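You operate a simulated robot arm through the tools that you are given. There is no shell and no other tool. Be economical: measure what you need, move in short steps, check, and stop when the job is done.

You are at the controls of a simulated two-armed robot. One attempt, no reset.

## Task
At the island's cover press, cover slide C3 over one drop of water and lay it on the black tray.
Fine: one press; dropper back in its bottle, press head back. Set down upright: dropper. Where these are worked on the way, their far stop is far enough and under half their travel is too little: press head.

Only the result counts: the job must be done as asked and must still hold three seconds after the hand-in. Knocking over, shifting, dropping, spilling or breaking anything else fails it. Lids that push on must go on centred and level and be pressed home; caps that screw on are set level and turned clockwise until they are tight.

## Robot
Two 7-joint arms with two-finger parallel grippers on one trunk, on a base that drives. Base frame: it is fixed to the floor where the robot stands at the start and does not move with it; the origin is under the middle of the robot, x ahead of it, y to its left, z up. Lengths are in m, angles in rad, forces in N, time in s.
The left shoulder is at the start at [0.07, 0.13, 1.237], the right one opposite. With the tool pointing down near the work surface each hand reaches from about 0.18 to 0.5 m from the robot's upright axis, wherever it stands, measured 20 degrees to its own side. Places, roughly: black tray [0.6, -0.2, 0.9]; green button [0.6, -0.4, 1]; nest of the cover press [0.5, -0.4, 0.9]; press head [0.6, -0.4, 0.9]. Payload 1.57 kg a hand.
The tool frame of a hand sits at the grasp point between the pads (the TCP): z along the fingers, y along the line on which they close. The tips reach 0.03 m beyond it. Largest opening 0.08 m; finger width 0.017, thickness 0.012; the body of the gripper, 0.04 by 0.082 m, starts 0.08 m behind the TCP.
Orientation is that of the tool frame in the base frame, as a unit quaternion [w, x, y, z]. With the fingers straight down and closing along the base's y, the tool's x points along the base's -x, its y along +y and its z along -z.

## Interface
- The arms move only by the tool arm_command. It takes "left_series", "right_series" or both (then of equal length, played together; a hand with none holds still); each is a list of rows, each a list of 3 entries, a list of its own where there are three numbers: the shift along the tool's x, y, z in units of 250 mm (1.0 is 250 mm), then the turn, a rotation vector about the tool's x, y, z in units of 120 degrees (1.0 is 120 degrees), then the gripper command, from -1 (shut) to 1 (fully open), values between in proportion. In form: [[[x, y, z], [wx, wy, wz], jaw], ...]. A call has 1 to 10 rows; each row is the pose to reach, as a shift and turn from the pose commanded when the call began, along the tool's axes at that moment. A call with a number of a shift or a turn outside -1 to 1 is refused whole. Each row takes 0.2 s and may step no farther than 0.05 m and 0.15 rad from the row before; otherwise, or with a gripper value out of range, the whole call is refused. Where a pose cannot be reached the arm comes as near as it can. A force on the tool above 40 N (or 10 N above the force at the start of the call, whichever is more), or a blocked arm, ends the call early, and 0.2 s more pass. Each finger travels about 0.108 m/s and halts on what it meets, pressing with about 42 N; the grip force reading is that of the motor and also rises with nothing between the fingers. The clock runs only during rows and for 0.2 s after the last one: add rows that repeat a pose to give the fingers time. The reply holds the time, the measured pose of the TCP, the force on the tool along the base axes, the opening and the grip force, in the units named above and with some noise, with the torque about the TCP (base axes, N m) and any sound that the robot's microphone picked up, and new pictures: "views" is both (left out), scene, wrist or none (wrist: the cameras of the hands that moved).
- Cameras (640 x 400 px; columns grow to the right, rows downward): "scene" is now at [0.1245, -0.0416, 1.4511]; the picture's right is [-0.49, -0.87, 0.00], its down [-0.61, 0.34, -0.72] and it looks along [0.63, -0.35, -0.70] (base axes); focal length 262 px, centre (320, 200). "left" rides on the left gripper at [0.072, 0.007, -0.122] in its tool frame; the picture's right is [-0.09, 1.00, 0.00], its down [-0.84, -0.08, -0.54] and it looks along [-0.54, -0.05, 0.84] (tool axes); focal length 238 px, centre (320, 200). "right" rides on the right gripper at [0.072, -0.007, -0.122] in its tool frame; the picture's right is [0.09, 1.00, 0.00], its down [-0.84, 0.08, -0.54] and it looks along [-0.54, 0.05, 0.84] (tool axes); focal length 238 px, centre (320, 200).
- raise_lower(by): slides the trunk up (or, below 0, down) by that many m; the arms and the scene camera ride with it, the base frame stays. It gives what a move gives, with no picture.
- base_move(legs): drives the robot by 1 to 6 legs, each [ahead, left, turn to the left] in m, m and rad, along the robot's own axes; the way and the turn of a leg run together, so that a leg with both is an arc; at most 1.5 m and 3.142 rad a leg. The arms and the cameras ride along, it lands a little off, and it stops where it bumps. It gives what a move gives, and a new picture of the scene camera.
- head_to(pan, tilt): turns the head with the scene camera to pan (to the left, within 1.501 rad either way) and tilt (down, from -0.506 to 1.204), counted from straight ahead of the robot. It gives what a move gives, and a new picture of the scene camera.
- point_at(camera, pixels): for up to 12 pixels [column, row] of the newest picture of that camera ("zoom" is the newest enlarged one), the place [x, y, z] in the base frame of the surface seen there, good to about 0.002 m. No time passes.
- enlarge(camera, box): a new picture of the part [left, top, right, bottom] of that camera's present view, enlarged. No time passes.
- sign_off(): hands the job in; it is judged then, once.

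Keep the steps short. Do not move on a guess: measure, check each grasp and each placing, and mend mistakes. In all there are 80 turns and 260 pictures (those below and enlarged ones count). Leave the grippers open and the arms clear of the work at the hand-in unless told otherwise, and finish with a single line.

The tools are called as a command line: name --argument value ..., lists and objects as JSON in quotes. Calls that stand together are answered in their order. arm_command: Moves the arms, as the interface text tells. Its arguments: {"type":"object","properties":{"left_series":{"type":"array"},"right_series":{"type":"array"},"views":{"type":"string","enum":["both","scene","wrist","none"]}},"required":[]} The other tools are called the same way: raise_lower (by) slides the trunk up or down; base_move (legs) drives the base; head_to (pan, tilt) turns the head that bears the scene camera; point_at (camera, pixels) gives the place of the surface under pixels of a picture; enlarge (camera, box) takes an enlarged picture of a part of a camera's view; sign_off () hands the job in.

At the start:

```text
time: 0.0
left_eef_pos: [0.326, -0.0359, 1.2664]
left_orientation: [0.0, 0.0, 1.0, 0.0]
left_ft_force: [-1.0, -0.1, 0.7]
left_moment: [0.04, 0.01, -0.04]
left_width: 0.0799
left_finger_force: 0.0
right_eef_pos: [0.2029, -0.2579, 1.2118]
right_orientation: [0.0, -0.001, 1.0, 0.001]
right_ft_force: [-1.0, -0.3, 0.2]
right_moment: [0.0, 0.0, -0.05]
right_width: 0.0803
right_finger_force: 0.1
trunk travel left (down, up): [-0.875, 0.065]
robot x, y, heading: [-0.0012, 0.0019, 0.0]
head pan, tilt: [-0.508, 0.77]
```

scene: 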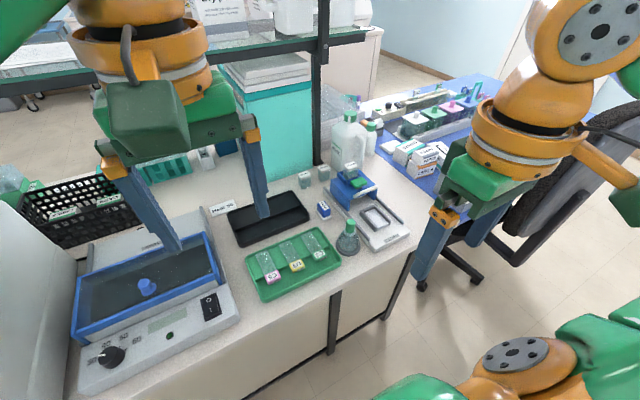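
right: 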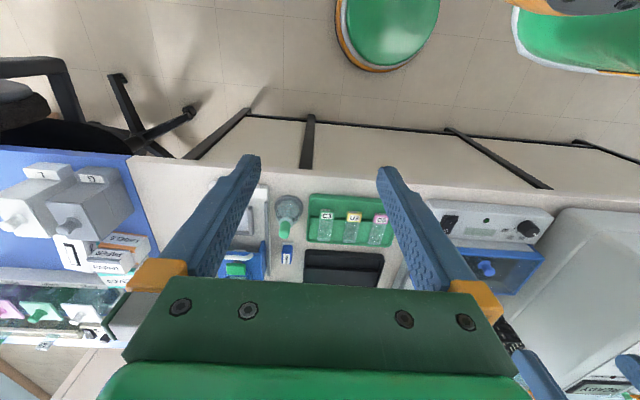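
left: 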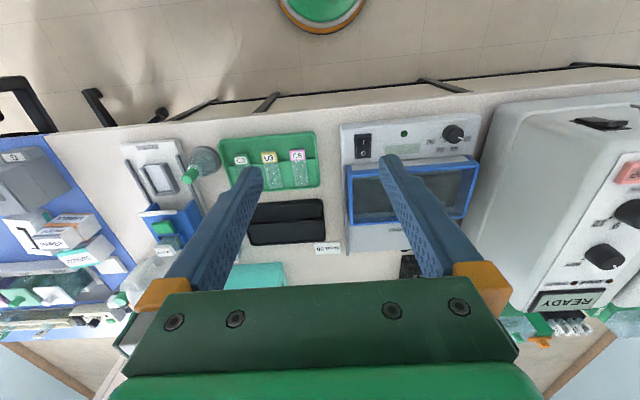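

I see the green slide tray, the black tray, the dropper bottle and the press in the scene picture. I'll enlarge these areas to read the labels and shapes.

enlarge --camera "scene" --box '[220, 130, 440, 310]'

enlarge --camera "right" --box '[190, 170, 430, 300]'

enlarge --camera "left" --box '[110, 120, 350, 270]'

```text
2.22 times, centred on (330, 220) of scene
```

zoom: 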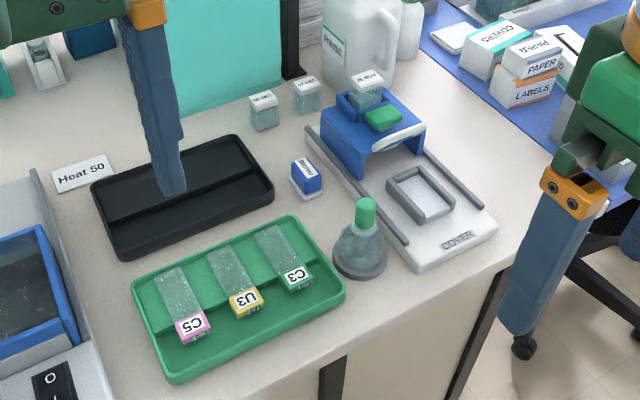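

```text
2.67 times, centred on (310, 235) of right
```

zoom: 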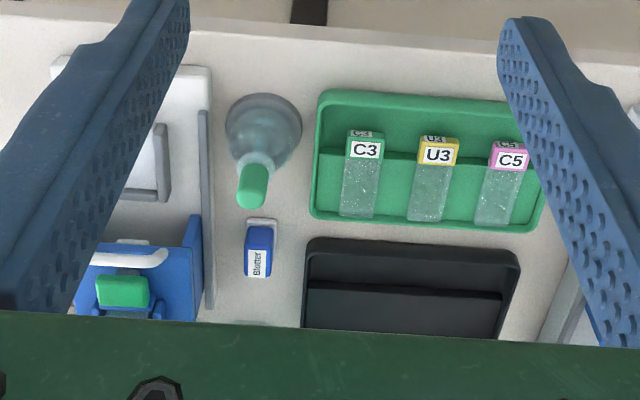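

```text
2.67 times, centred on (230, 195) of left
```

zoom: 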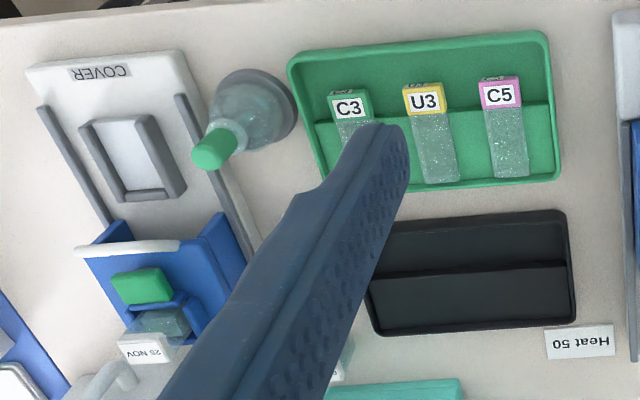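

I'll measure key points on the slides, tray, dropper, press and counter edge from the scene picture.

enlarge --camera "scene" --box '[240, 150, 420, 290]'

point_at --camera "scene" --pixels '[[318, 254], [310, 237], [348, 223], [346, 246], [375, 217], [391, 242], [357, 182], [370, 190], [404, 250], [260, 215], [280, 230], [340, 290]]'

point_at --camera "right" --pixels '[[326, 216], [325, 232], [284, 232], [236, 278], [288, 240], [345, 260], [345, 278], [200, 270], [352, 175]]'

```text
2.86 times, centred on (330, 220) of scene
```

zoom: 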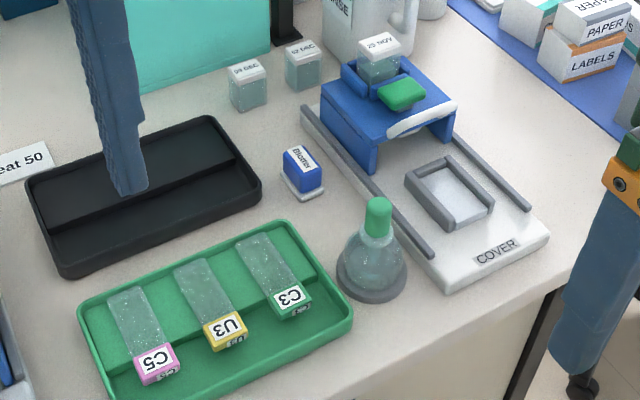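

```text
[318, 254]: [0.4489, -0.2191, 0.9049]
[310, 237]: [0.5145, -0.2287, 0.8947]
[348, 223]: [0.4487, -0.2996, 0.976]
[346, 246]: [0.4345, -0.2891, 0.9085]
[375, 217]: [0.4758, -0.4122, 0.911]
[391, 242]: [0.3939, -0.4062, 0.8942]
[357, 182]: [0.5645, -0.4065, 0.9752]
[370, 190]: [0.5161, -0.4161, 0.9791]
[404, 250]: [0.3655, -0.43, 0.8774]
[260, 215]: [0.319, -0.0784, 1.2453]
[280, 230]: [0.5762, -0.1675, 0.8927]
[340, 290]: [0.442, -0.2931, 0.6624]
```

```text
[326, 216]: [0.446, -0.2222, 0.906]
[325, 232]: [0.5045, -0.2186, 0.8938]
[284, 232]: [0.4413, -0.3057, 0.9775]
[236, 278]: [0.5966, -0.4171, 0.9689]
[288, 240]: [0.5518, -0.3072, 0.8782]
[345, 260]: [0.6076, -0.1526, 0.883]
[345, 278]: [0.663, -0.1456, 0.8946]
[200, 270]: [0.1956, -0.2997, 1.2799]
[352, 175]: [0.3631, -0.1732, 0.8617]
```

Counter top is at z≈0.878 and its edge at x≈0.36. I need to know how near the base can drive, so I'll measure the robot's feet (right picture (385,70)) and the cabinet front.

point_at --camera "right" --pixels '[[385, 70], [345, 30], [385, 30], [308, 120], [380, 125], [250, 115], [370, 160], [560, 70]]'

point_at --camera "left" --pixels '[[320, 20], [320, 90], [430, 80], [440, 100]]'

point_at --camera "zoom" --pixels '[[295, 298], [308, 310], [262, 240], [380, 203], [400, 95], [425, 118], [450, 195], [408, 188], [440, 160], [487, 212], [340, 108], [430, 250]]'

```text
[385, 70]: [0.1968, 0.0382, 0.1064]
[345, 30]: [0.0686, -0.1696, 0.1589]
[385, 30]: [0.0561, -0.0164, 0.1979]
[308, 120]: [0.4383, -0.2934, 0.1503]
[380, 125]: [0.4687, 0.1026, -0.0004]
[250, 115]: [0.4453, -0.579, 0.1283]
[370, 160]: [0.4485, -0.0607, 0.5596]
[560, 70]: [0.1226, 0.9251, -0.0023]
```

```text
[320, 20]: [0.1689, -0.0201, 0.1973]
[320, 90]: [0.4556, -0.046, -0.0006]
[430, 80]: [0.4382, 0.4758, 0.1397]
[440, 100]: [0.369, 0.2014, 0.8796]
```

```text
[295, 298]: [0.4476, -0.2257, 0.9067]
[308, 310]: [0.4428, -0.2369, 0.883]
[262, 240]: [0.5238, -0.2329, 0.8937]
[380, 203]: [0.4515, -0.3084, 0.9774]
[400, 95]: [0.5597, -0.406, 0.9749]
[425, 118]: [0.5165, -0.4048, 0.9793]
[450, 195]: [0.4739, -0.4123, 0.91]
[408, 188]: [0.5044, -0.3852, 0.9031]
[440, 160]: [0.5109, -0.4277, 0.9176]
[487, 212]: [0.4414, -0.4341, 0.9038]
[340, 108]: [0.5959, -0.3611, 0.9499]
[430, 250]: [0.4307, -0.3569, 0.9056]
```

Base front is at x≈0.2 and the cabinet at 0.44, so I drive 0.13 ahead and 0.22 right. That puts everything within the right hand's range.

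base_move --legs '[[0, -0.22, 0], [0.13, 0, 0]]'

```text
time: 2.6
left_eef_pos: [0.4535, -0.2535, 1.2676]
left_orientation: [0.002, -0.003, 1.0, 0.0]
left_ft_force: [-0.8, 0.1, -0.1]
left_moment: [0.01, -0.02, -0.01]
left_width: 0.0801
left_finger_force: 0.0
right_eef_pos: [0.3305, -0.4774, 1.2128]
right_orientation: [0.002, -0.001, 1.0, 0.0]
right_ft_force: [0.0, -0.6, -0.6]
right_moment: [-0.01, -0.02, 0.02]
right_width: 0.0802
right_finger_force: 0.0
trunk travel left (down, up): [-0.875, 0.065]
robot x, y, heading: [0.1289, -0.2181, 0.005]
head pan, tilt: [-0.508, 0.77]
```

scene: 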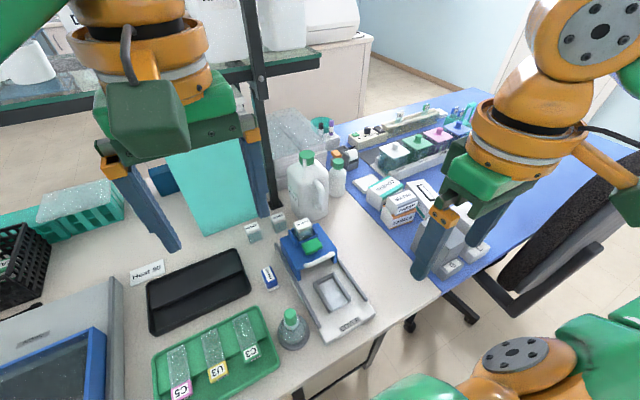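

Arrived. I'll move the left hand aside (left 0.25 m, back 0.1 m) so the view is clear, then turn the head down to the workplace.

arm_command --left_series '[[[0.08, 0.18, 0], [0, 0, 0], 1], [[0.16, 0.36, 0], [0, 0, 0], 1], [[0.24, 0.54, 0], [0, 0, 0], 1], [[0.32, 0.72, 0], [0, 0, 0], 1], [[0.4, 0.9, 0], [0, 0, 0], 1], [[0.4, 1.0, 0], [0, 0, 0], 1]]' --views "none"

head_to --pan -0.3 --tilt 1.0

enlarge --camera "scene" --box '[160, 60, 480, 260]'

enlarge --camera "right" --box '[220, 170, 460, 300]'

```text
time: 4.0
left_eef_pos: [0.356, -0.0018, 1.265]
left_orientation: [0.002, -0.001, 1.0, -0.001]
left_ft_force: [-0.3, -0.5, 0.0]
left_moment: [0.01, -0.01, 0.0]
left_width: 0.0801
left_finger_force: 0.0
right_eef_pos: [0.3331, -0.4762, 1.2115]
right_orientation: [0.0, -0.002, 1.0, 0.0]
right_ft_force: [-0.8, 0.0, 0.3]
right_moment: [-0.01, 0.02, 0.02]
right_width: 0.0801
right_finger_force: 0.0
trunk travel left (down, up): [-0.875, 0.065]
robot x, y, heading: [0.134, -0.2197, 0.007]
head pan, tilt: [-0.508, 0.77]
```

```text
time: 4.7
left_eef_pos: [0.358, -0.0019, 1.2661]
left_orientation: [0.0, -0.002, 1.0, 0.0]
left_ft_force: [-0.9, -0.8, 0.0]
left_moment: [0.01, 0.01, -0.02]
left_width: 0.08
left_finger_force: 0.0
right_eef_pos: [0.3353, -0.4758, 1.2122]
right_orientation: [0.0, -0.001, 1.0, 0.0]
right_ft_force: [-0.7, -0.7, -0.5]
right_moment: [0.01, 0.05, 0.01]
right_width: 0.0799
right_finger_force: 0.1
trunk travel left (down, up): [-0.875, 0.065]
robot x, y, heading: [0.1264, -0.2169, 0.007]
head pan, tilt: [-0.3, 1.0]
```

scene: 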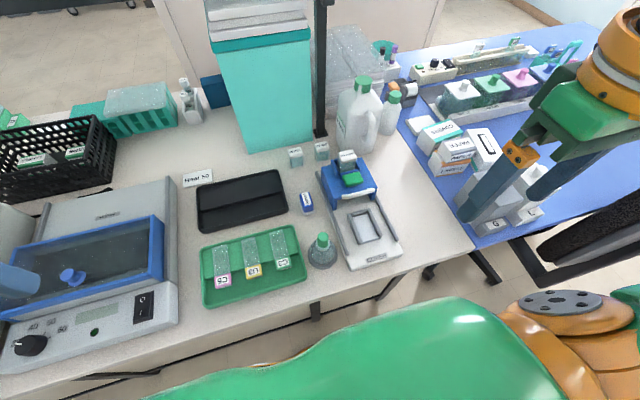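

```text
2.00 times, centred on (320, 160) of scene
```

zoom: 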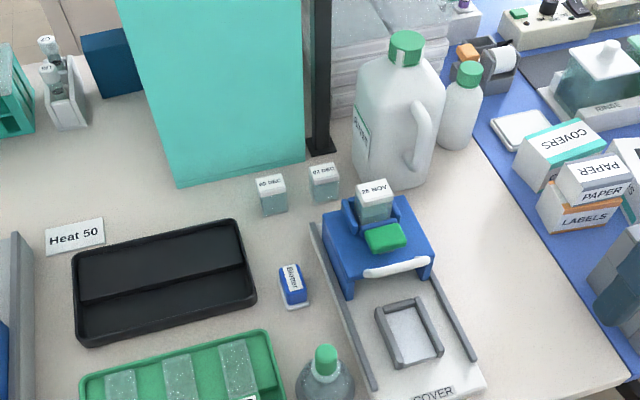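

```text
2.67 times, centred on (340, 235) of right
```

zoom: 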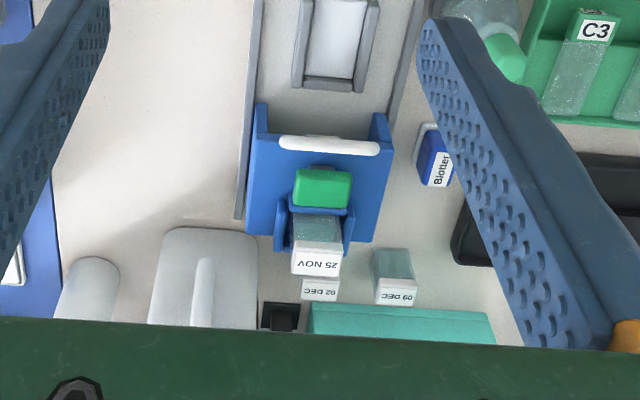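

I'll bring the right hand over the press front, to about (0.40, -0.40, 1.10), for a close view of the nest and dropper.

arm_command --right_series '[[[-0.065, 0.076, 0.11], [0, 0, 0], 1], [[-0.13, 0.152, 0.22], [0, 0, 0], 1], [[-0.195, 0.228, 0.33], [0, 0, 0], 1], [[-0.26, 0.304, 0.44], [0, 0, 0], 1], [[-0.26, 0.304, 0.44], [0, 0, 0], 1]]' --views "wrist"

enlarge --camera "right" --box '[240, 90, 440, 260]'

enlarge --camera "scene" --box '[230, 130, 450, 290]'

```text
time: 5.9
left_eef_pos: [0.3586, -0.0032, 1.2664]
left_orientation: [0.0, -0.003, 1.0, 0.0]
left_ft_force: [0.2, 0.6, -0.6]
left_moment: [0.02, 0.01, 0.01]
left_width: 0.0799
left_finger_force: 0.0
right_eef_pos: [0.3965, -0.398, 1.0981]
right_orientation: [0.0, -0.001, 1.0, 0.0]
right_ft_force: [-0.1, -0.1, -0.3]
right_moment: [0.0, -0.02, -0.04]
right_width: 0.0801
right_finger_force: 0.0
trunk travel left (down, up): [-0.875, 0.065]
robot x, y, heading: [0.1335, -0.2203, 0.003]
head pan, tilt: [-0.3, 1.0]
```

right: 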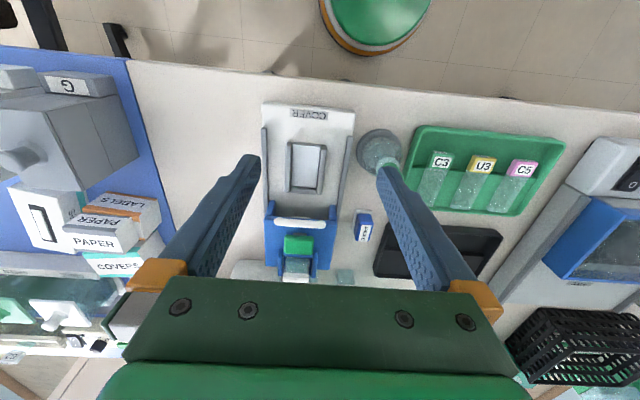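

```text
2.35 times, centred on (340, 175) of right
```

zoom: 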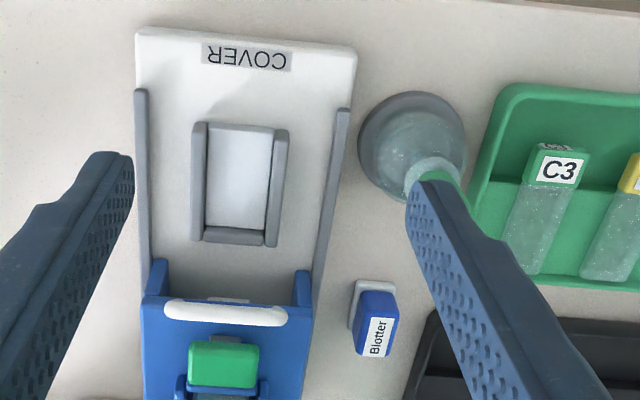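

```text
2.50 times, centred on (340, 210) of scene
```

zoom: 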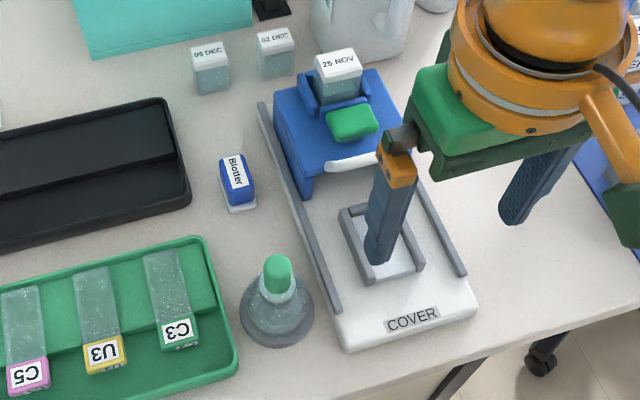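

The nest is a U, closed at the back and open to the front, so the slide lies with its label hanging out toward me. I'll measure the nest and slide in a tight enlargement of the right camera.

enlarge --camera "right" --box '[255, 95, 385, 235]'

point_at --camera "right" --pixels '[[288, 144], [324, 146], [288, 190], [319, 193], [293, 145], [320, 148], [292, 186], [316, 188], [305, 165], [303, 192], [308, 115], [264, 102]]'

point_at --camera "right" --pixels '[[433, 154], [453, 157], [434, 165], [450, 168], [418, 206], [438, 210], [442, 160], [443, 152], [428, 190], [445, 185], [345, 130], [300, 240]]'

```text
2.86 times, centred on (320, 165) of right
```

zoom: 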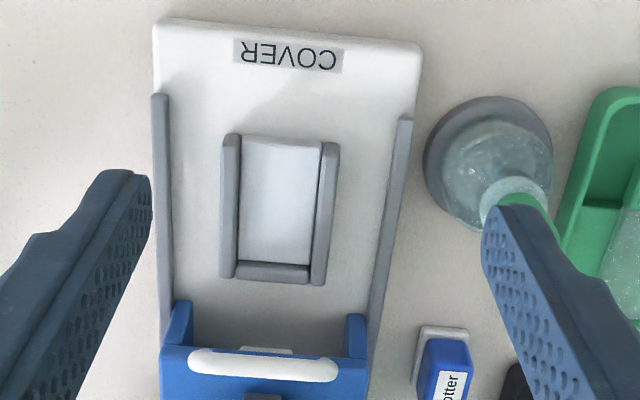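

```text
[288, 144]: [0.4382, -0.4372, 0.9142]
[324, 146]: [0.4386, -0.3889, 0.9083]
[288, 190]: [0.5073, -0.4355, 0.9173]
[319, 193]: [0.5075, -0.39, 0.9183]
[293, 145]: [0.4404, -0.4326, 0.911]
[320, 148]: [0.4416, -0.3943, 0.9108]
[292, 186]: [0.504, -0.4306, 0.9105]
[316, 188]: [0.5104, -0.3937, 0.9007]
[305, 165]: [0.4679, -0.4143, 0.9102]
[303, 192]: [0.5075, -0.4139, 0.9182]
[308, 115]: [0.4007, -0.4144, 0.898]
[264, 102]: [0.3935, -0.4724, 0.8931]
```

```text
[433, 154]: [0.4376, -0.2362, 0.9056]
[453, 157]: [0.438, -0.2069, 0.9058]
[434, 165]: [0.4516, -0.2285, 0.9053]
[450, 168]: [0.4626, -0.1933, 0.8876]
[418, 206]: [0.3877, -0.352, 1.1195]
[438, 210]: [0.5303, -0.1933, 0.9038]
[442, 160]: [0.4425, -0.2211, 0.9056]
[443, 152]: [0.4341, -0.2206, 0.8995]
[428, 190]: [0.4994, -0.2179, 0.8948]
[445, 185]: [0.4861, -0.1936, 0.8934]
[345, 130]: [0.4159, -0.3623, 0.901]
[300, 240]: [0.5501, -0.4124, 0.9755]
```

Nest floor is z≈0.910, inner y from about -0.430 to -0.394, open front at x≈0.44, back stop at x≈0.505. Next I'll look at C3 from nearer, with the hand at about (0.39, -0.22, 1.03).

arm_command --right_series '[[[0, 0.177, 0.068], [0, 0, 0], 1], [[0, 0.354, 0.136], [0, 0, 0], 1], [[0.01, 0.531, 0.204], [0, 0, 0], 1], [[0.02, 0.708, 0.272], [0, 0, 0], 1], [[0.02, 0.708, 0.272], [0, 0, 0], 1]]' --views "wrist"

enlarge --camera "right" --box '[200, 80, 400, 240]'

```text
time: 7.1
left_eef_pos: [0.3591, -0.0027, 1.2665]
left_orientation: [0.0, -0.002, 1.0, -0.001]
left_ft_force: [-0.3, 0.0, 0.4]
left_moment: [0.01, 0.0, -0.01]
left_width: 0.0799
left_finger_force: 0.1
right_eef_pos: [0.3918, -0.3042, 1.0523]
right_orientation: [0.0, -0.002, 1.0, -0.001]
right_ft_force: [0.8, -0.2, -0.3]
right_moment: [0.0, 0.01, 0.02]
right_width: 0.08
right_finger_force: 0.1
right hand out of reach, approached as far as the arm can: row 3, 4, 5
trunk travel left (down, up): [-0.875, 0.065]
robot x, y, heading: [0.1323, -0.2183, 0.002]
head pan, tilt: [-0.3, 1.0]
```

right: 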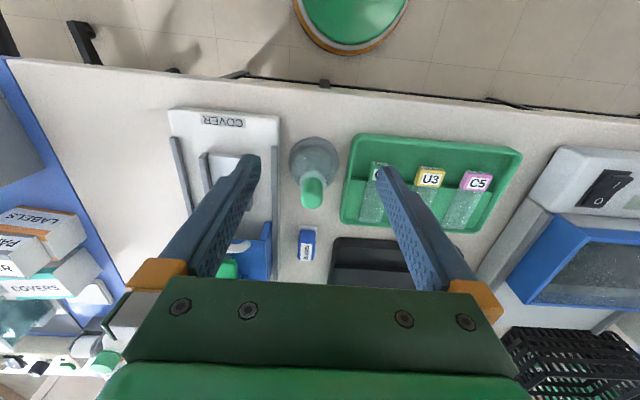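

```text
2.50 times, centred on (300, 160) of right
```

zoom: 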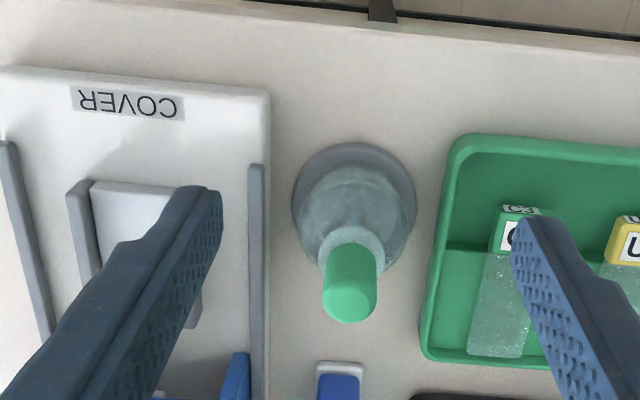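

The right hand cannot reach that far left from here. I'll drive the base 0.10 left and 0.045 ahead, so that slides, nest, button and tray all lie in its range. The hand is high enough to clear everything.

base_move --legs '[[0, 0.1, 0], [0.045, 0, 0]]'

enlarge --camera "right" --box '[200, 80, 440, 240]'

```text
time: 8.8
left_eef_pos: [0.3956, 0.0953, 1.2673]
left_orientation: [0.005, -0.002, 1.0, 0.0]
left_ft_force: [-0.1, 0.6, 1.0]
left_moment: [0.03, -0.03, 0.02]
left_width: 0.08
left_finger_force: 0.0
right_eef_pos: [0.4296, -0.2072, 1.054]
right_orientation: [0.004, -0.002, 1.0, 0.001]
right_ft_force: [-0.2, 0.4, 0.0]
right_moment: [0.0, -0.08, 0.0]
right_width: 0.0801
right_finger_force: 0.0
trunk travel left (down, up): [-0.875, 0.065]
robot x, y, heading: [0.177, -0.122, 0.003]
head pan, tilt: [-0.3, 1.0]
```

scene: 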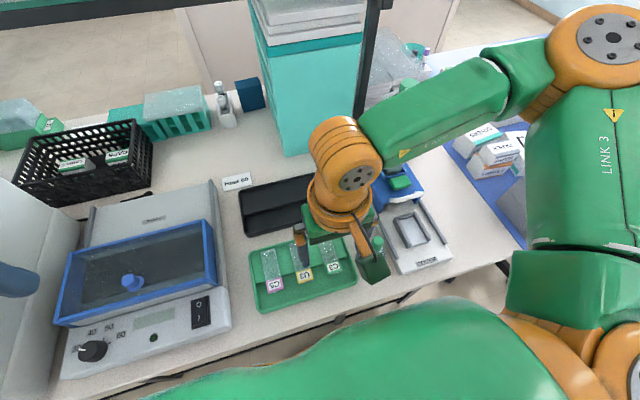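

```text
2.50 times, centred on (320, 160) of right
```

zoom: 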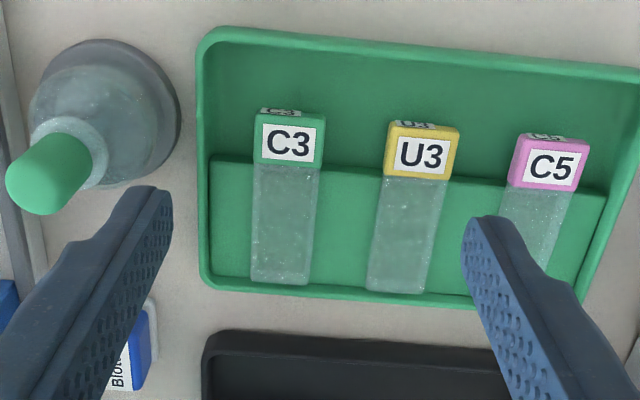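

Now C3 is clear. I'll measure its label and glass corners in this enlargement.

point_at --camera "zoom" --pixels '[[259, 118], [323, 121], [256, 158], [319, 164], [289, 140], [289, 116], [256, 190], [316, 190], [254, 275], [306, 278], [283, 240], [280, 60]]'

point_at --camera "zoom" --pixels '[[225, 140], [360, 140], [230, 200], [345, 220], [80, 160], [50, 170], [110, 170], [255, 110], [292, 109], [322, 112]]'

```text
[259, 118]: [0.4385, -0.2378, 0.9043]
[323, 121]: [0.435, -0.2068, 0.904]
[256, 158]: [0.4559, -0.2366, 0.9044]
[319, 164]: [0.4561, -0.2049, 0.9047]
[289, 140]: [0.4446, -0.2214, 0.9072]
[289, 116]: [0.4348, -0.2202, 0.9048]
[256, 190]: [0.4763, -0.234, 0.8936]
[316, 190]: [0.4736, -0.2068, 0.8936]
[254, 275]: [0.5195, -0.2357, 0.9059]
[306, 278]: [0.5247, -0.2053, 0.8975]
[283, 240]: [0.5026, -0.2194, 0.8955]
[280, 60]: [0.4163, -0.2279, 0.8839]
```

```text
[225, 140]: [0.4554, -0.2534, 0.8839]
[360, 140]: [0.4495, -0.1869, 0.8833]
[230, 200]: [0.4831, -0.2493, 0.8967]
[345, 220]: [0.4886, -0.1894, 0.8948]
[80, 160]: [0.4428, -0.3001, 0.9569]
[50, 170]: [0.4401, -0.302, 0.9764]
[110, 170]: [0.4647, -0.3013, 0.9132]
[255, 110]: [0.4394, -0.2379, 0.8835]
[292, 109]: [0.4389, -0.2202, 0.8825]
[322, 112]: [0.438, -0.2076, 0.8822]
```

Label block of C3: centre (0.446, -0.2215), about 31 mm wide, top 0.905, overhanging the tray floor (0.883). I'll set the jaws to 46 mm and hover above it first, to check where the hand really is.

arm_command --right_series '[[[-0.03, -0.03, 0.14], [0, 0, 0], 0.15], [[-0.062, -0.057, 0.276], [0, 0, 0], 0.15], [[-0.062, -0.057, 0.276], [0, 0, 0], 0.15]]' --views "wrist"

```text
time: 9.6
left_eef_pos: [0.403, 0.0967, 1.2664]
left_orientation: [0.001, -0.002, 1.0, 0.0]
left_ft_force: [0.3, 0.6, -0.3]
left_moment: [-0.03, 0.02, 0.0]
left_width: 0.0798
left_finger_force: 0.1
right_eef_pos: [0.4515, -0.2316, 0.9908]
right_orientation: [0.0, -0.001, 1.0, 0.002]
right_ft_force: [-0.1, -1.0, -0.1]
right_moment: [-0.01, -0.02, 0.0]
right_width: 0.0462
right_finger_force: 0.0
right hand out of reach, approached as far as the arm can: row 1, 2, 3
trunk travel left (down, up): [-0.875, 0.065]
robot x, y, heading: [0.1717, -0.1184, 0.004]
head pan, tilt: [-0.3, 1.0]
```

right: 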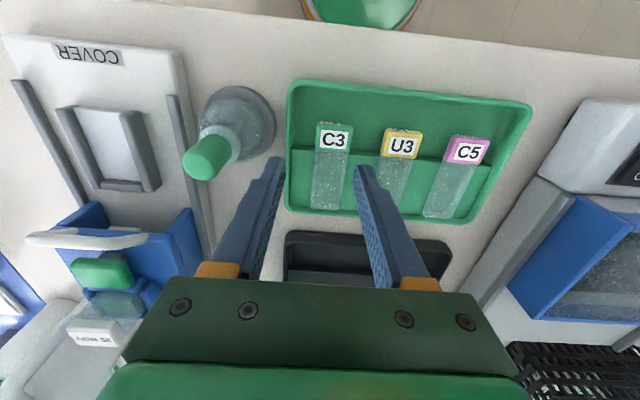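

The hand was held short because the last command still counts from the earlier unreachable pose. I'll send a shift right, staying high, to find out which pose the command counts from.

arm_command --right_series '[[[0, -0.15, -0.1], [0, 0, 0], 0.15], [[0, -0.338, -0.12], [0, 0, 0], 0.15], [[0, -0.338, -0.12], [0, 0, 0], 0.15]]' --views "none"

```text
time: 10.4
left_eef_pos: [0.4046, 0.0973, 1.2652]
left_orientation: [0.0, -0.001, 1.0, 0.0]
left_ft_force: [-0.2, 0.2, 0.0]
left_moment: [-0.02, -0.03, 0.01]
left_width: 0.0801
left_finger_force: 0.0
right_eef_pos: [0.4528, -0.3186, 1.0205]
right_orientation: [-0.001, -0.001, 1.0, 0.0]
right_ft_force: [0.1, -0.6, -0.4]
right_moment: [-0.02, 0.01, 0.01]
right_width: 0.0461
right_finger_force: 0.0
trunk travel left (down, up): [-0.875, 0.065]
robot x, y, heading: [0.1767, -0.1167, 0.002]
head pan, tilt: [-0.3, 1.0]
```

Commands count from the pose actually reached, so the reach is truly limited there. I'll drive the base 0.08 further left. The fingertips stay above the dropper's top (0.99 against 0.978).

base_move --legs '[[0, 0.08, 0]]'

```text
time: 11.4
left_eef_pos: [0.405, 0.1669, 1.2683]
left_orientation: [0.001, -0.001, 1.0, 0.003]
left_ft_force: [0.1, -0.4, -0.5]
left_moment: [0.06, -0.02, -0.01]
left_width: 0.08
left_finger_force: 0.0
right_eef_pos: [0.4515, -0.2468, 1.0176]
right_orientation: [0.0, -0.001, 1.0, 0.005]
right_ft_force: [-0.4, 0.3, -0.4]
right_moment: [0.06, -0.01, 0.0]
right_width: 0.046
right_finger_force: 0.0
trunk travel left (down, up): [-0.875, 0.065]
robot x, y, heading: [0.1752, -0.0421, 0.005]
head pan, tilt: [-0.3, 1.0]
```

scene: 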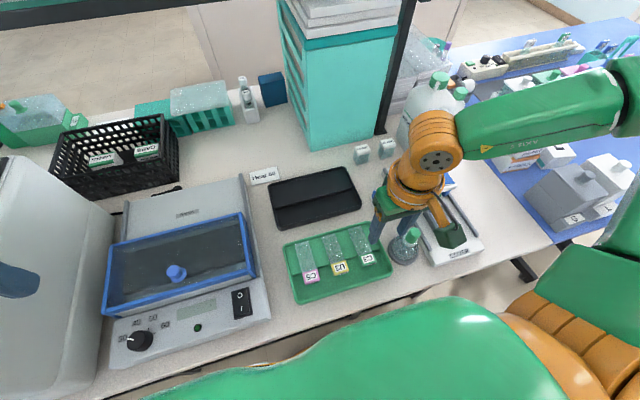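

Now to a hover over the C3 label at (0.445, -0.2215, 0.955).

arm_command --right_series '[[[0.02, 0.07, 0.1], [0, 0, 0], 0.15], [[0.026, 0.1, 0.25], [0, 0, 0], 0.15], [[0.026, 0.1, 0.25], [0, 0, 0], 0.15]]' --views "wrist"

enlarge --camera "right" --box '[250, 100, 410, 220]'

```text
time: 12.2
left_eef_pos: [0.4028, 0.1752, 1.2666]
left_orientation: [0.002, 0.0, 1.0, 0.001]
left_ft_force: [0.0, 0.0, 0.9]
left_moment: [0.01, -0.04, 0.04]
left_width: 0.0799
left_finger_force: 0.1
right_eef_pos: [0.4455, -0.2135, 0.9569]
right_orientation: [0.0, 0.0, 1.0, 0.001]
right_ft_force: [-0.4, -1.3, -0.9]
right_moment: [0.01, -0.03, 0.04]
right_width: 0.0458
right_finger_force: 0.0
trunk travel left (down, up): [-0.875, 0.065]
robot x, y, heading: [0.1783, -0.0392, 0.005]
head pan, tilt: [-0.3, 1.0]
```

right: 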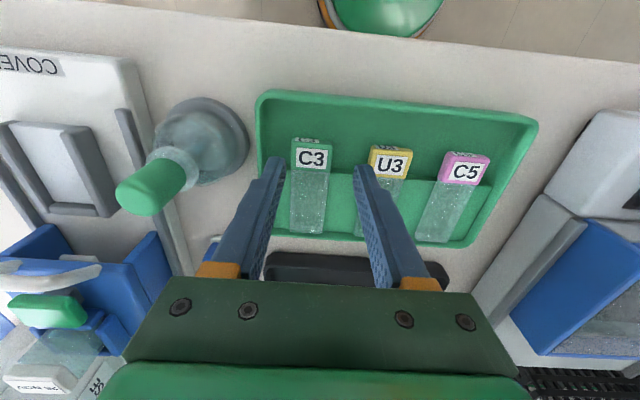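

```text
3.33 times, centred on (330, 160) of right
```

zoom: 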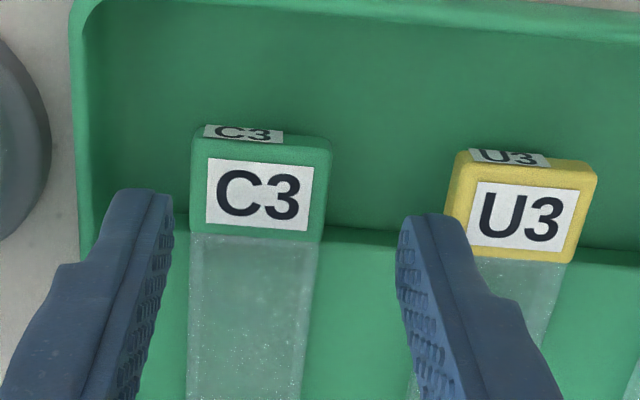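

Fingers straddle C3 but look a bit to the right (+y) of it. I'll re-measure the label edges here.

point_at --camera "zoom" --pixels '[[198, 160], [325, 160], [195, 215], [318, 225], [258, 195], [205, 150], [322, 152], [195, 230], [455, 215], [110, 120], [90, 120], [215, 270]]'

arm_command --right_series '[[[0, 0, 0], [0, 0, 0], 0.15]]' --views "none"

```text
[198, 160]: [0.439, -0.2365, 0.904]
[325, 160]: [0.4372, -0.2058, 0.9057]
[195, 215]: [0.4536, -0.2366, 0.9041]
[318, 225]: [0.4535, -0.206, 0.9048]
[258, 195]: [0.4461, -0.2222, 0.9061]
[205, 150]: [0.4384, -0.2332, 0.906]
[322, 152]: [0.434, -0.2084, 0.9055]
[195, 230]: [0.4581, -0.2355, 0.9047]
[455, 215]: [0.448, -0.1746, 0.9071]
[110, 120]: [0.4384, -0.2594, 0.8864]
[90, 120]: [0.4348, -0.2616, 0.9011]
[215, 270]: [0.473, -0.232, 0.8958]
```

```text
time: 12.7
left_eef_pos: [0.4045, 0.1758, 1.2646]
left_orientation: [0.0, 0.0, 1.0, 0.0]
left_ft_force: [0.0, -0.6, -0.2]
left_moment: [0.02, 0.03, 0.02]
left_width: 0.08
left_finger_force: 0.0
right_eef_pos: [0.4441, -0.2138, 0.9567]
right_orientation: [0.0, 0.0, 1.0, 0.001]
right_ft_force: [-0.9, -1.1, -0.5]
right_moment: [-0.02, 0.0, 0.01]
right_width: 0.0458
right_finger_force: 0.0
trunk travel left (down, up): [-0.875, 0.065]
robot x, y, heading: [0.1753, -0.0431, 0.005]
head pan, tilt: [-0.3, 1.0]
```

Label centre is y=-0.2215 and the hand is at -0.214, so I shift 8 mm right and go down to z=0.918, leaving tips about 4 mm above the tray floor.

arm_command --right_series '[[[0, -0.031, 0.0], [0, 0, 0], 0.15], [[0, -0.031, 0.08], [0, 0, 0], 0.15], [[0, -0.031, 0.155], [0, 0, 0], 0.15], [[0, -0.031, 0.155], [0, 0, 0], 0.15]]' --views "wrist"

enlarge --camera "right" --box '[240, 100, 400, 220]'

```text
time: 13.7
left_eef_pos: [0.4045, 0.1761, 1.2665]
left_orientation: [0.001, 0.0, 1.0, -0.001]
left_ft_force: [0.7, 0.2, 0.3]
left_moment: [0.0, 0.01, -0.03]
left_width: 0.0797
left_finger_force: 0.0
right_eef_pos: [0.4445, -0.2214, 0.9209]
right_orientation: [-0.001, -0.001, 1.0, 0.001]
right_ft_force: [-0.6, 0.9, 0.6]
right_moment: [0.01, 0.02, 0.03]
right_width: 0.046
right_finger_force: 0.0
trunk travel left (down, up): [-0.875, 0.065]
robot x, y, heading: [0.1756, -0.0421, 0.001]
head pan, tilt: [-0.3, 1.0]
```

right: 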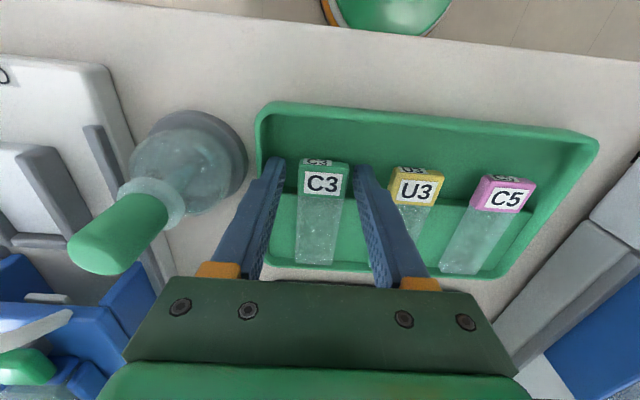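

```text
3.33 times, centred on (320, 160) of right
```

zoom: 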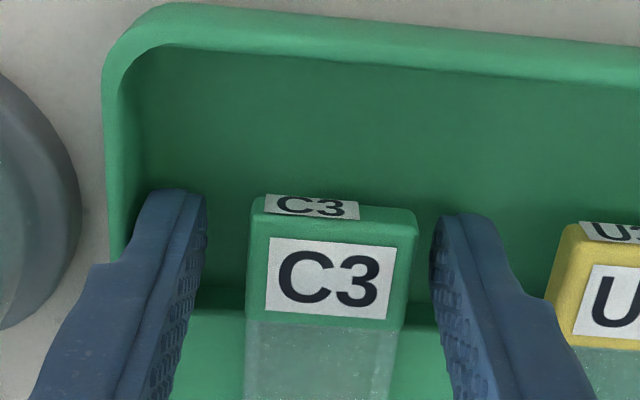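

Well placed, though the right-hand finger is about 2 mm nearer. I'll centre by +2 mm, go 2 mm lower, then close and hold.

arm_command --right_series '[[[0, 0.008, 0.01], [0, 0, 0], 0.15], [[0, 0.008, 0.01], [0, 0, 0], -0.15], [[0, 0.008, 0.01], [0, 0, 0], -0.4], [[0, 0.008, 0.01], [0, 0, 0], -0.6]]' --views "wrist"

enlarge --camera "right" --box '[240, 100, 400, 220]'

```text
time: 14.7
left_eef_pos: [0.4037, 0.1746, 1.2666]
left_orientation: [0.001, 0.0, 1.0, 0.0]
left_ft_force: [-0.6, 0.3, -0.3]
left_moment: [-0.02, -0.02, -0.01]
left_width: 0.0801
left_finger_force: 0.0
right_eef_pos: [0.4449, -0.2199, 0.9167]
right_orientation: [0.001, 0.0, 1.0, 0.001]
right_ft_force: [-0.4, 0.3, 0.4]
right_moment: [0.0, -0.04, -0.03]
right_width: 0.0308
right_finger_force: 40.2
trunk travel left (down, up): [-0.875, 0.065]
robot x, y, heading: [0.1754, -0.0415, 0.001]
head pan, tilt: [-0.3, 1.0]
```

right: 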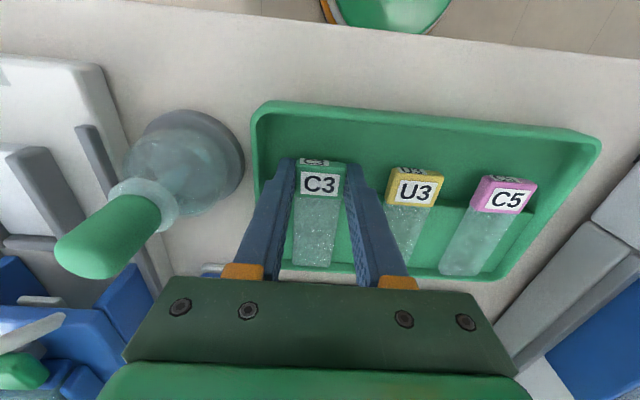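

```text
3.33 times, centred on (320, 160) of right
```

zoom: 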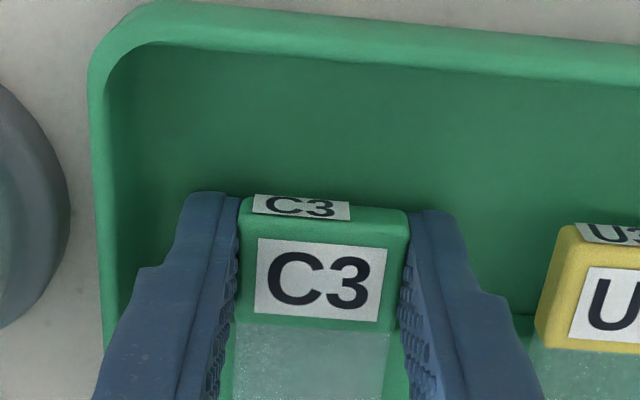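

Gripped at 30.8 mm with 40 N. Lifting straight up 0.12 m.

arm_command --right_series '[[[0, 0, -0.04], [0, 0, 0], -0.6], [[0, 0, -0.16], [0, 0, 0], -0.6], [[0, 0, -0.32], [0, 0, 0], -0.6], [[0, 0, -0.5], [0, 0, 0], -0.6], [[0, 0, -0.5], [0, 0, 0], -0.6]]' --views "both"

enlarge --camera "right" --box '[240, 140, 400, 280]'

```text
time: 15.8
left_eef_pos: [0.404, 0.1752, 1.266]
left_orientation: [0.0, 0.0, 1.0, 0.0]
left_ft_force: [0.1, 0.7, -0.5]
left_moment: [0.02, -0.01, -0.03]
left_width: 0.0799
left_finger_force: 0.1
right_eef_pos: [0.4445, -0.2198, 1.0427]
right_orientation: [0.0, -0.001, 1.0, 0.001]
right_ft_force: [0.9, 0.5, -0.7]
right_moment: [0.02, 0.03, 0.01]
right_width: 0.031
right_finger_force: 39.5
trunk travel left (down, up): [-0.875, 0.065]
robot x, y, heading: [0.179, -0.0395, 0.006]
head pan, tilt: [-0.3, 1.0]
```

scene: 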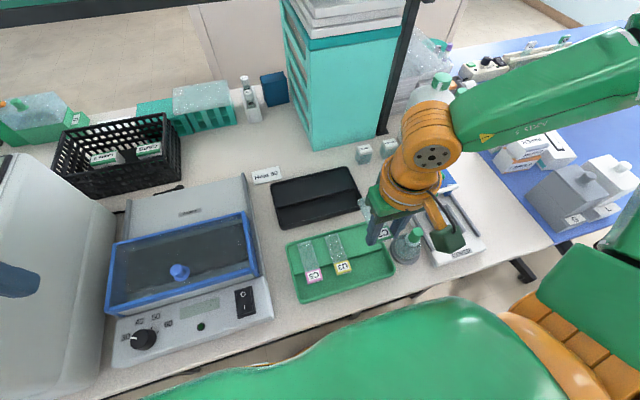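
right: 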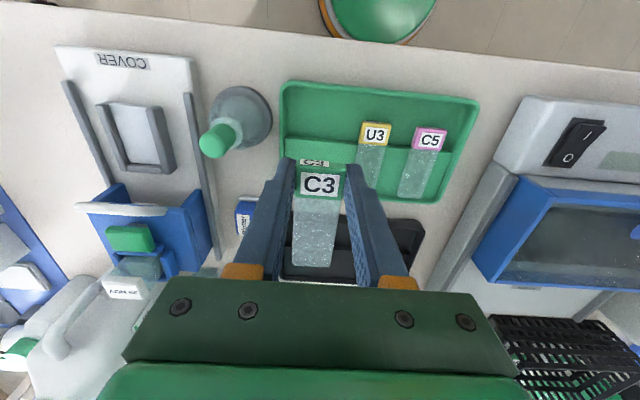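

```text
2.86 times, centred on (320, 210) of right
```

zoom: 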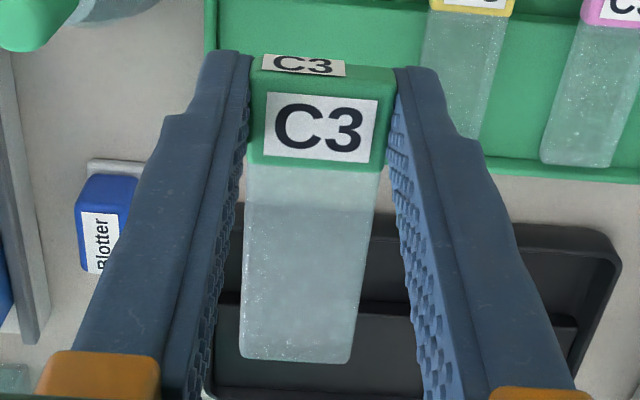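

C3 is held. I'll measure its extents relative to the TCP, and measure the black tray at the same time.

point_at --camera "zoom" --pixels '[[253, 80], [390, 82], [250, 155], [382, 162], [248, 185], [374, 185], [246, 355], [346, 358], [300, 357], [300, 270], [240, 340], [352, 340]]'

point_at --camera "scene" --pixels '[[273, 183], [350, 168], [280, 228], [360, 207], [275, 205], [352, 185], [300, 188], [330, 181], [300, 210], [330, 202], [340, 195], [385, 148]]'

```text
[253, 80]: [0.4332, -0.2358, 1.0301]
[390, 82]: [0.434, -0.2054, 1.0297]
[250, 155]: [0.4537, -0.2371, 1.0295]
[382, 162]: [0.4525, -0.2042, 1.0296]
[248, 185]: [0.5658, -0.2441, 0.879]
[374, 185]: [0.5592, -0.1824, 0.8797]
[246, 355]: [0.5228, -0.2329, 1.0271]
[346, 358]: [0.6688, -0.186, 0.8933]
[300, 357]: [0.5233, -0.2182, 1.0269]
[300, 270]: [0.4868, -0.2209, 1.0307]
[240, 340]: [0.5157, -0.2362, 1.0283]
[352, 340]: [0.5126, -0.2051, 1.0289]
```

```text
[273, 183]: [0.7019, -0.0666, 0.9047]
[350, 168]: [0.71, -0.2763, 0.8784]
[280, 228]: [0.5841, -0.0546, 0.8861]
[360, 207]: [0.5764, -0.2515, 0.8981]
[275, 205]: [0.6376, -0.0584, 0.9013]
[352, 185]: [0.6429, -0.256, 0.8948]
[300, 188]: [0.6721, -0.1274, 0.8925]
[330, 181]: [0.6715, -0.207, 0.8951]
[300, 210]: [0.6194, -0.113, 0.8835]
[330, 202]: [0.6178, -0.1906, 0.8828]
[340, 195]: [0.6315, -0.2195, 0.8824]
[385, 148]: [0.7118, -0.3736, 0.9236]
```

The slide reaches 80 mm ahead of the TCP. Before going to the nest I must know how far forward the press head's handle sticks out, so I'll measure it and the nest bars.

enlarge --camera "right" --box '[50, 70, 230, 290]'

point_at --camera "right" --pixels '[[120, 207], [120, 211], [85, 207], [160, 210], [112, 188], [186, 183], [130, 237], [140, 132], [107, 108], [154, 112], [150, 172], [145, 225]]'

```text
1.82 times, centred on (140, 180) of right
```

zoom: 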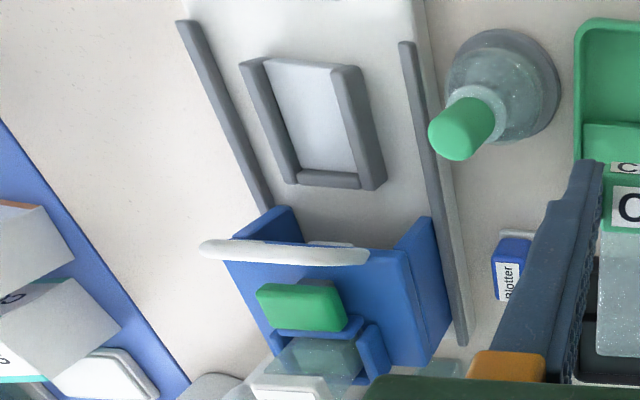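

```text
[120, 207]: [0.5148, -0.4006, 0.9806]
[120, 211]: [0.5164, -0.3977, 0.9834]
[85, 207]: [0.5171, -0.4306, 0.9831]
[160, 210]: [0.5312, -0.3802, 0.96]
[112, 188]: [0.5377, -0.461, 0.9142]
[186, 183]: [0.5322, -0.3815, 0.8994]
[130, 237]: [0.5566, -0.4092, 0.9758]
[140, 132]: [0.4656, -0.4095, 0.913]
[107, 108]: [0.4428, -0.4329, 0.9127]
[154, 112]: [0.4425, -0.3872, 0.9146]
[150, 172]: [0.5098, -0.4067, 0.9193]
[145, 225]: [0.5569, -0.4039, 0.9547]
```

Handle front is x≈0.51, so I'll lower the slide with its end at about 0.499. First hover near (0.419, -0.413, 1.03), staying above the dropper.

arm_command --right_series '[[[0.02, -0.18, 0], [0, 0, 0], -0.6], [[0.05, -0.36, 0], [0, 0, 0], -0.6], [[0.08, -0.54, 0], [0, 0, 0], -0.6], [[0.1, -0.7, 0], [0, 0, 0], -0.6], [[0.102, -0.772, 0.06], [0, 0, 0], -0.6], [[0.102, -0.772, 0.06], [0, 0, 0], -0.6]]' --views "both"

enlarge --camera "right" --box '[220, 100, 400, 280]'

```text
time: 17.2
left_eef_pos: [0.4045, 0.1754, 1.2661]
left_orientation: [0.0, 0.0, 1.0, 0.0]
left_ft_force: [1.2, 0.4, 0.3]
left_moment: [0.01, 0.0, 0.0]
left_width: 0.0803
left_finger_force: 0.0
right_eef_pos: [0.4221, -0.4133, 1.0265]
right_orientation: [0.0, -0.001, 1.0, 0.0]
right_ft_force: [0.3, 0.3, -0.5]
right_moment: [0.02, 0.04, 0.02]
right_width: 0.0307
right_finger_force: 39.3
trunk travel left (down, up): [-0.875, 0.065]
robot x, y, heading: [0.1777, -0.0416, 0.003]
head pan, tilt: [-0.3, 1.0]
```

scene: 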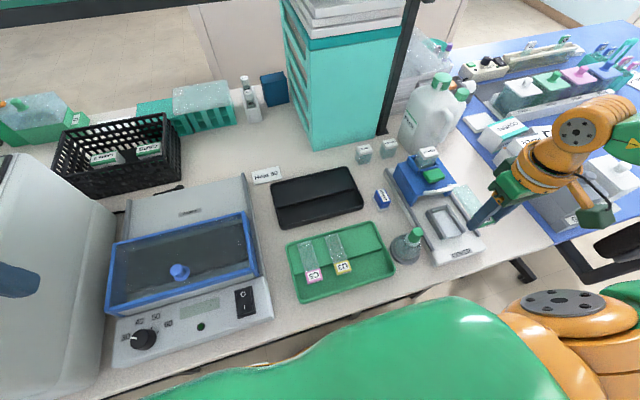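
right: 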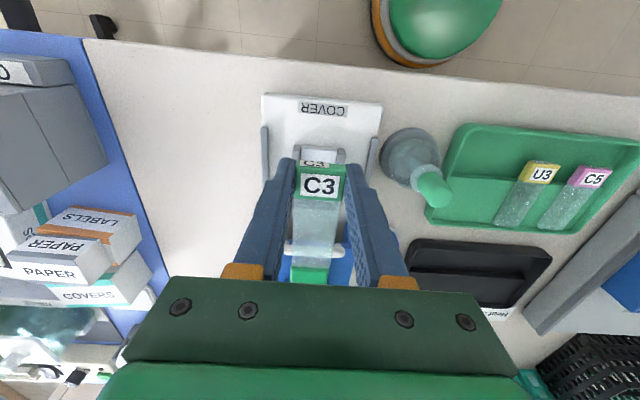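

```text
2.22 times, centred on (310, 190) of right
```

zoom: 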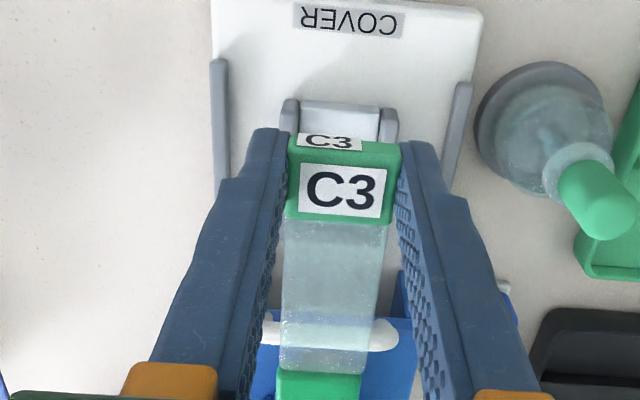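

The slide hovers above the nest. I'll measure the two nest bars' front ends again (enlarged (288,105), (388,112)) together with the slide for a precise y.

enlarge --camera "right" --box '[280, 130, 360, 180]'

point_at --camera "zoom" --pixels '[[130, 165], [165, 165], [105, 150], [385, 200], [425, 200], [360, 170], [120, 190], [210, 140], [330, 145], [230, 240], [160, 290], [480, 290]]'

```text
8.00 times, centred on (320, 155) of right
```

zoom: 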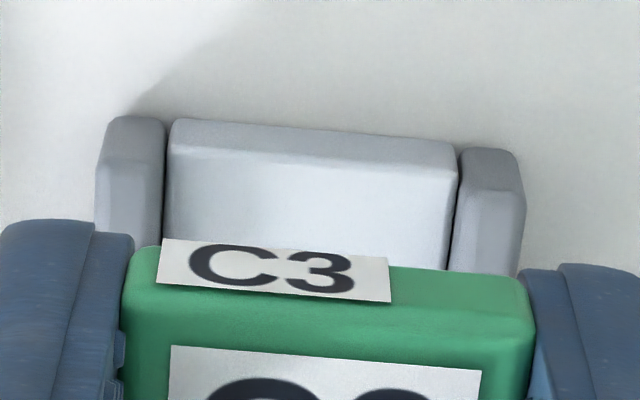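

```text
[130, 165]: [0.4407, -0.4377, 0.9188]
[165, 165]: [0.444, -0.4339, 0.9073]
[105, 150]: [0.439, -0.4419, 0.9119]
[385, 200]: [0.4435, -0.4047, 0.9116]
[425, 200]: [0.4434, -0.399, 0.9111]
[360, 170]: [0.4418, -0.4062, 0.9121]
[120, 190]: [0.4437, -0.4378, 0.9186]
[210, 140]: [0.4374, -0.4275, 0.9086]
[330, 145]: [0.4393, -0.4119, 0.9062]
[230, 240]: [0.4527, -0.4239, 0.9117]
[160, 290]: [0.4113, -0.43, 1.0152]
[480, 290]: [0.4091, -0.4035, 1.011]
```

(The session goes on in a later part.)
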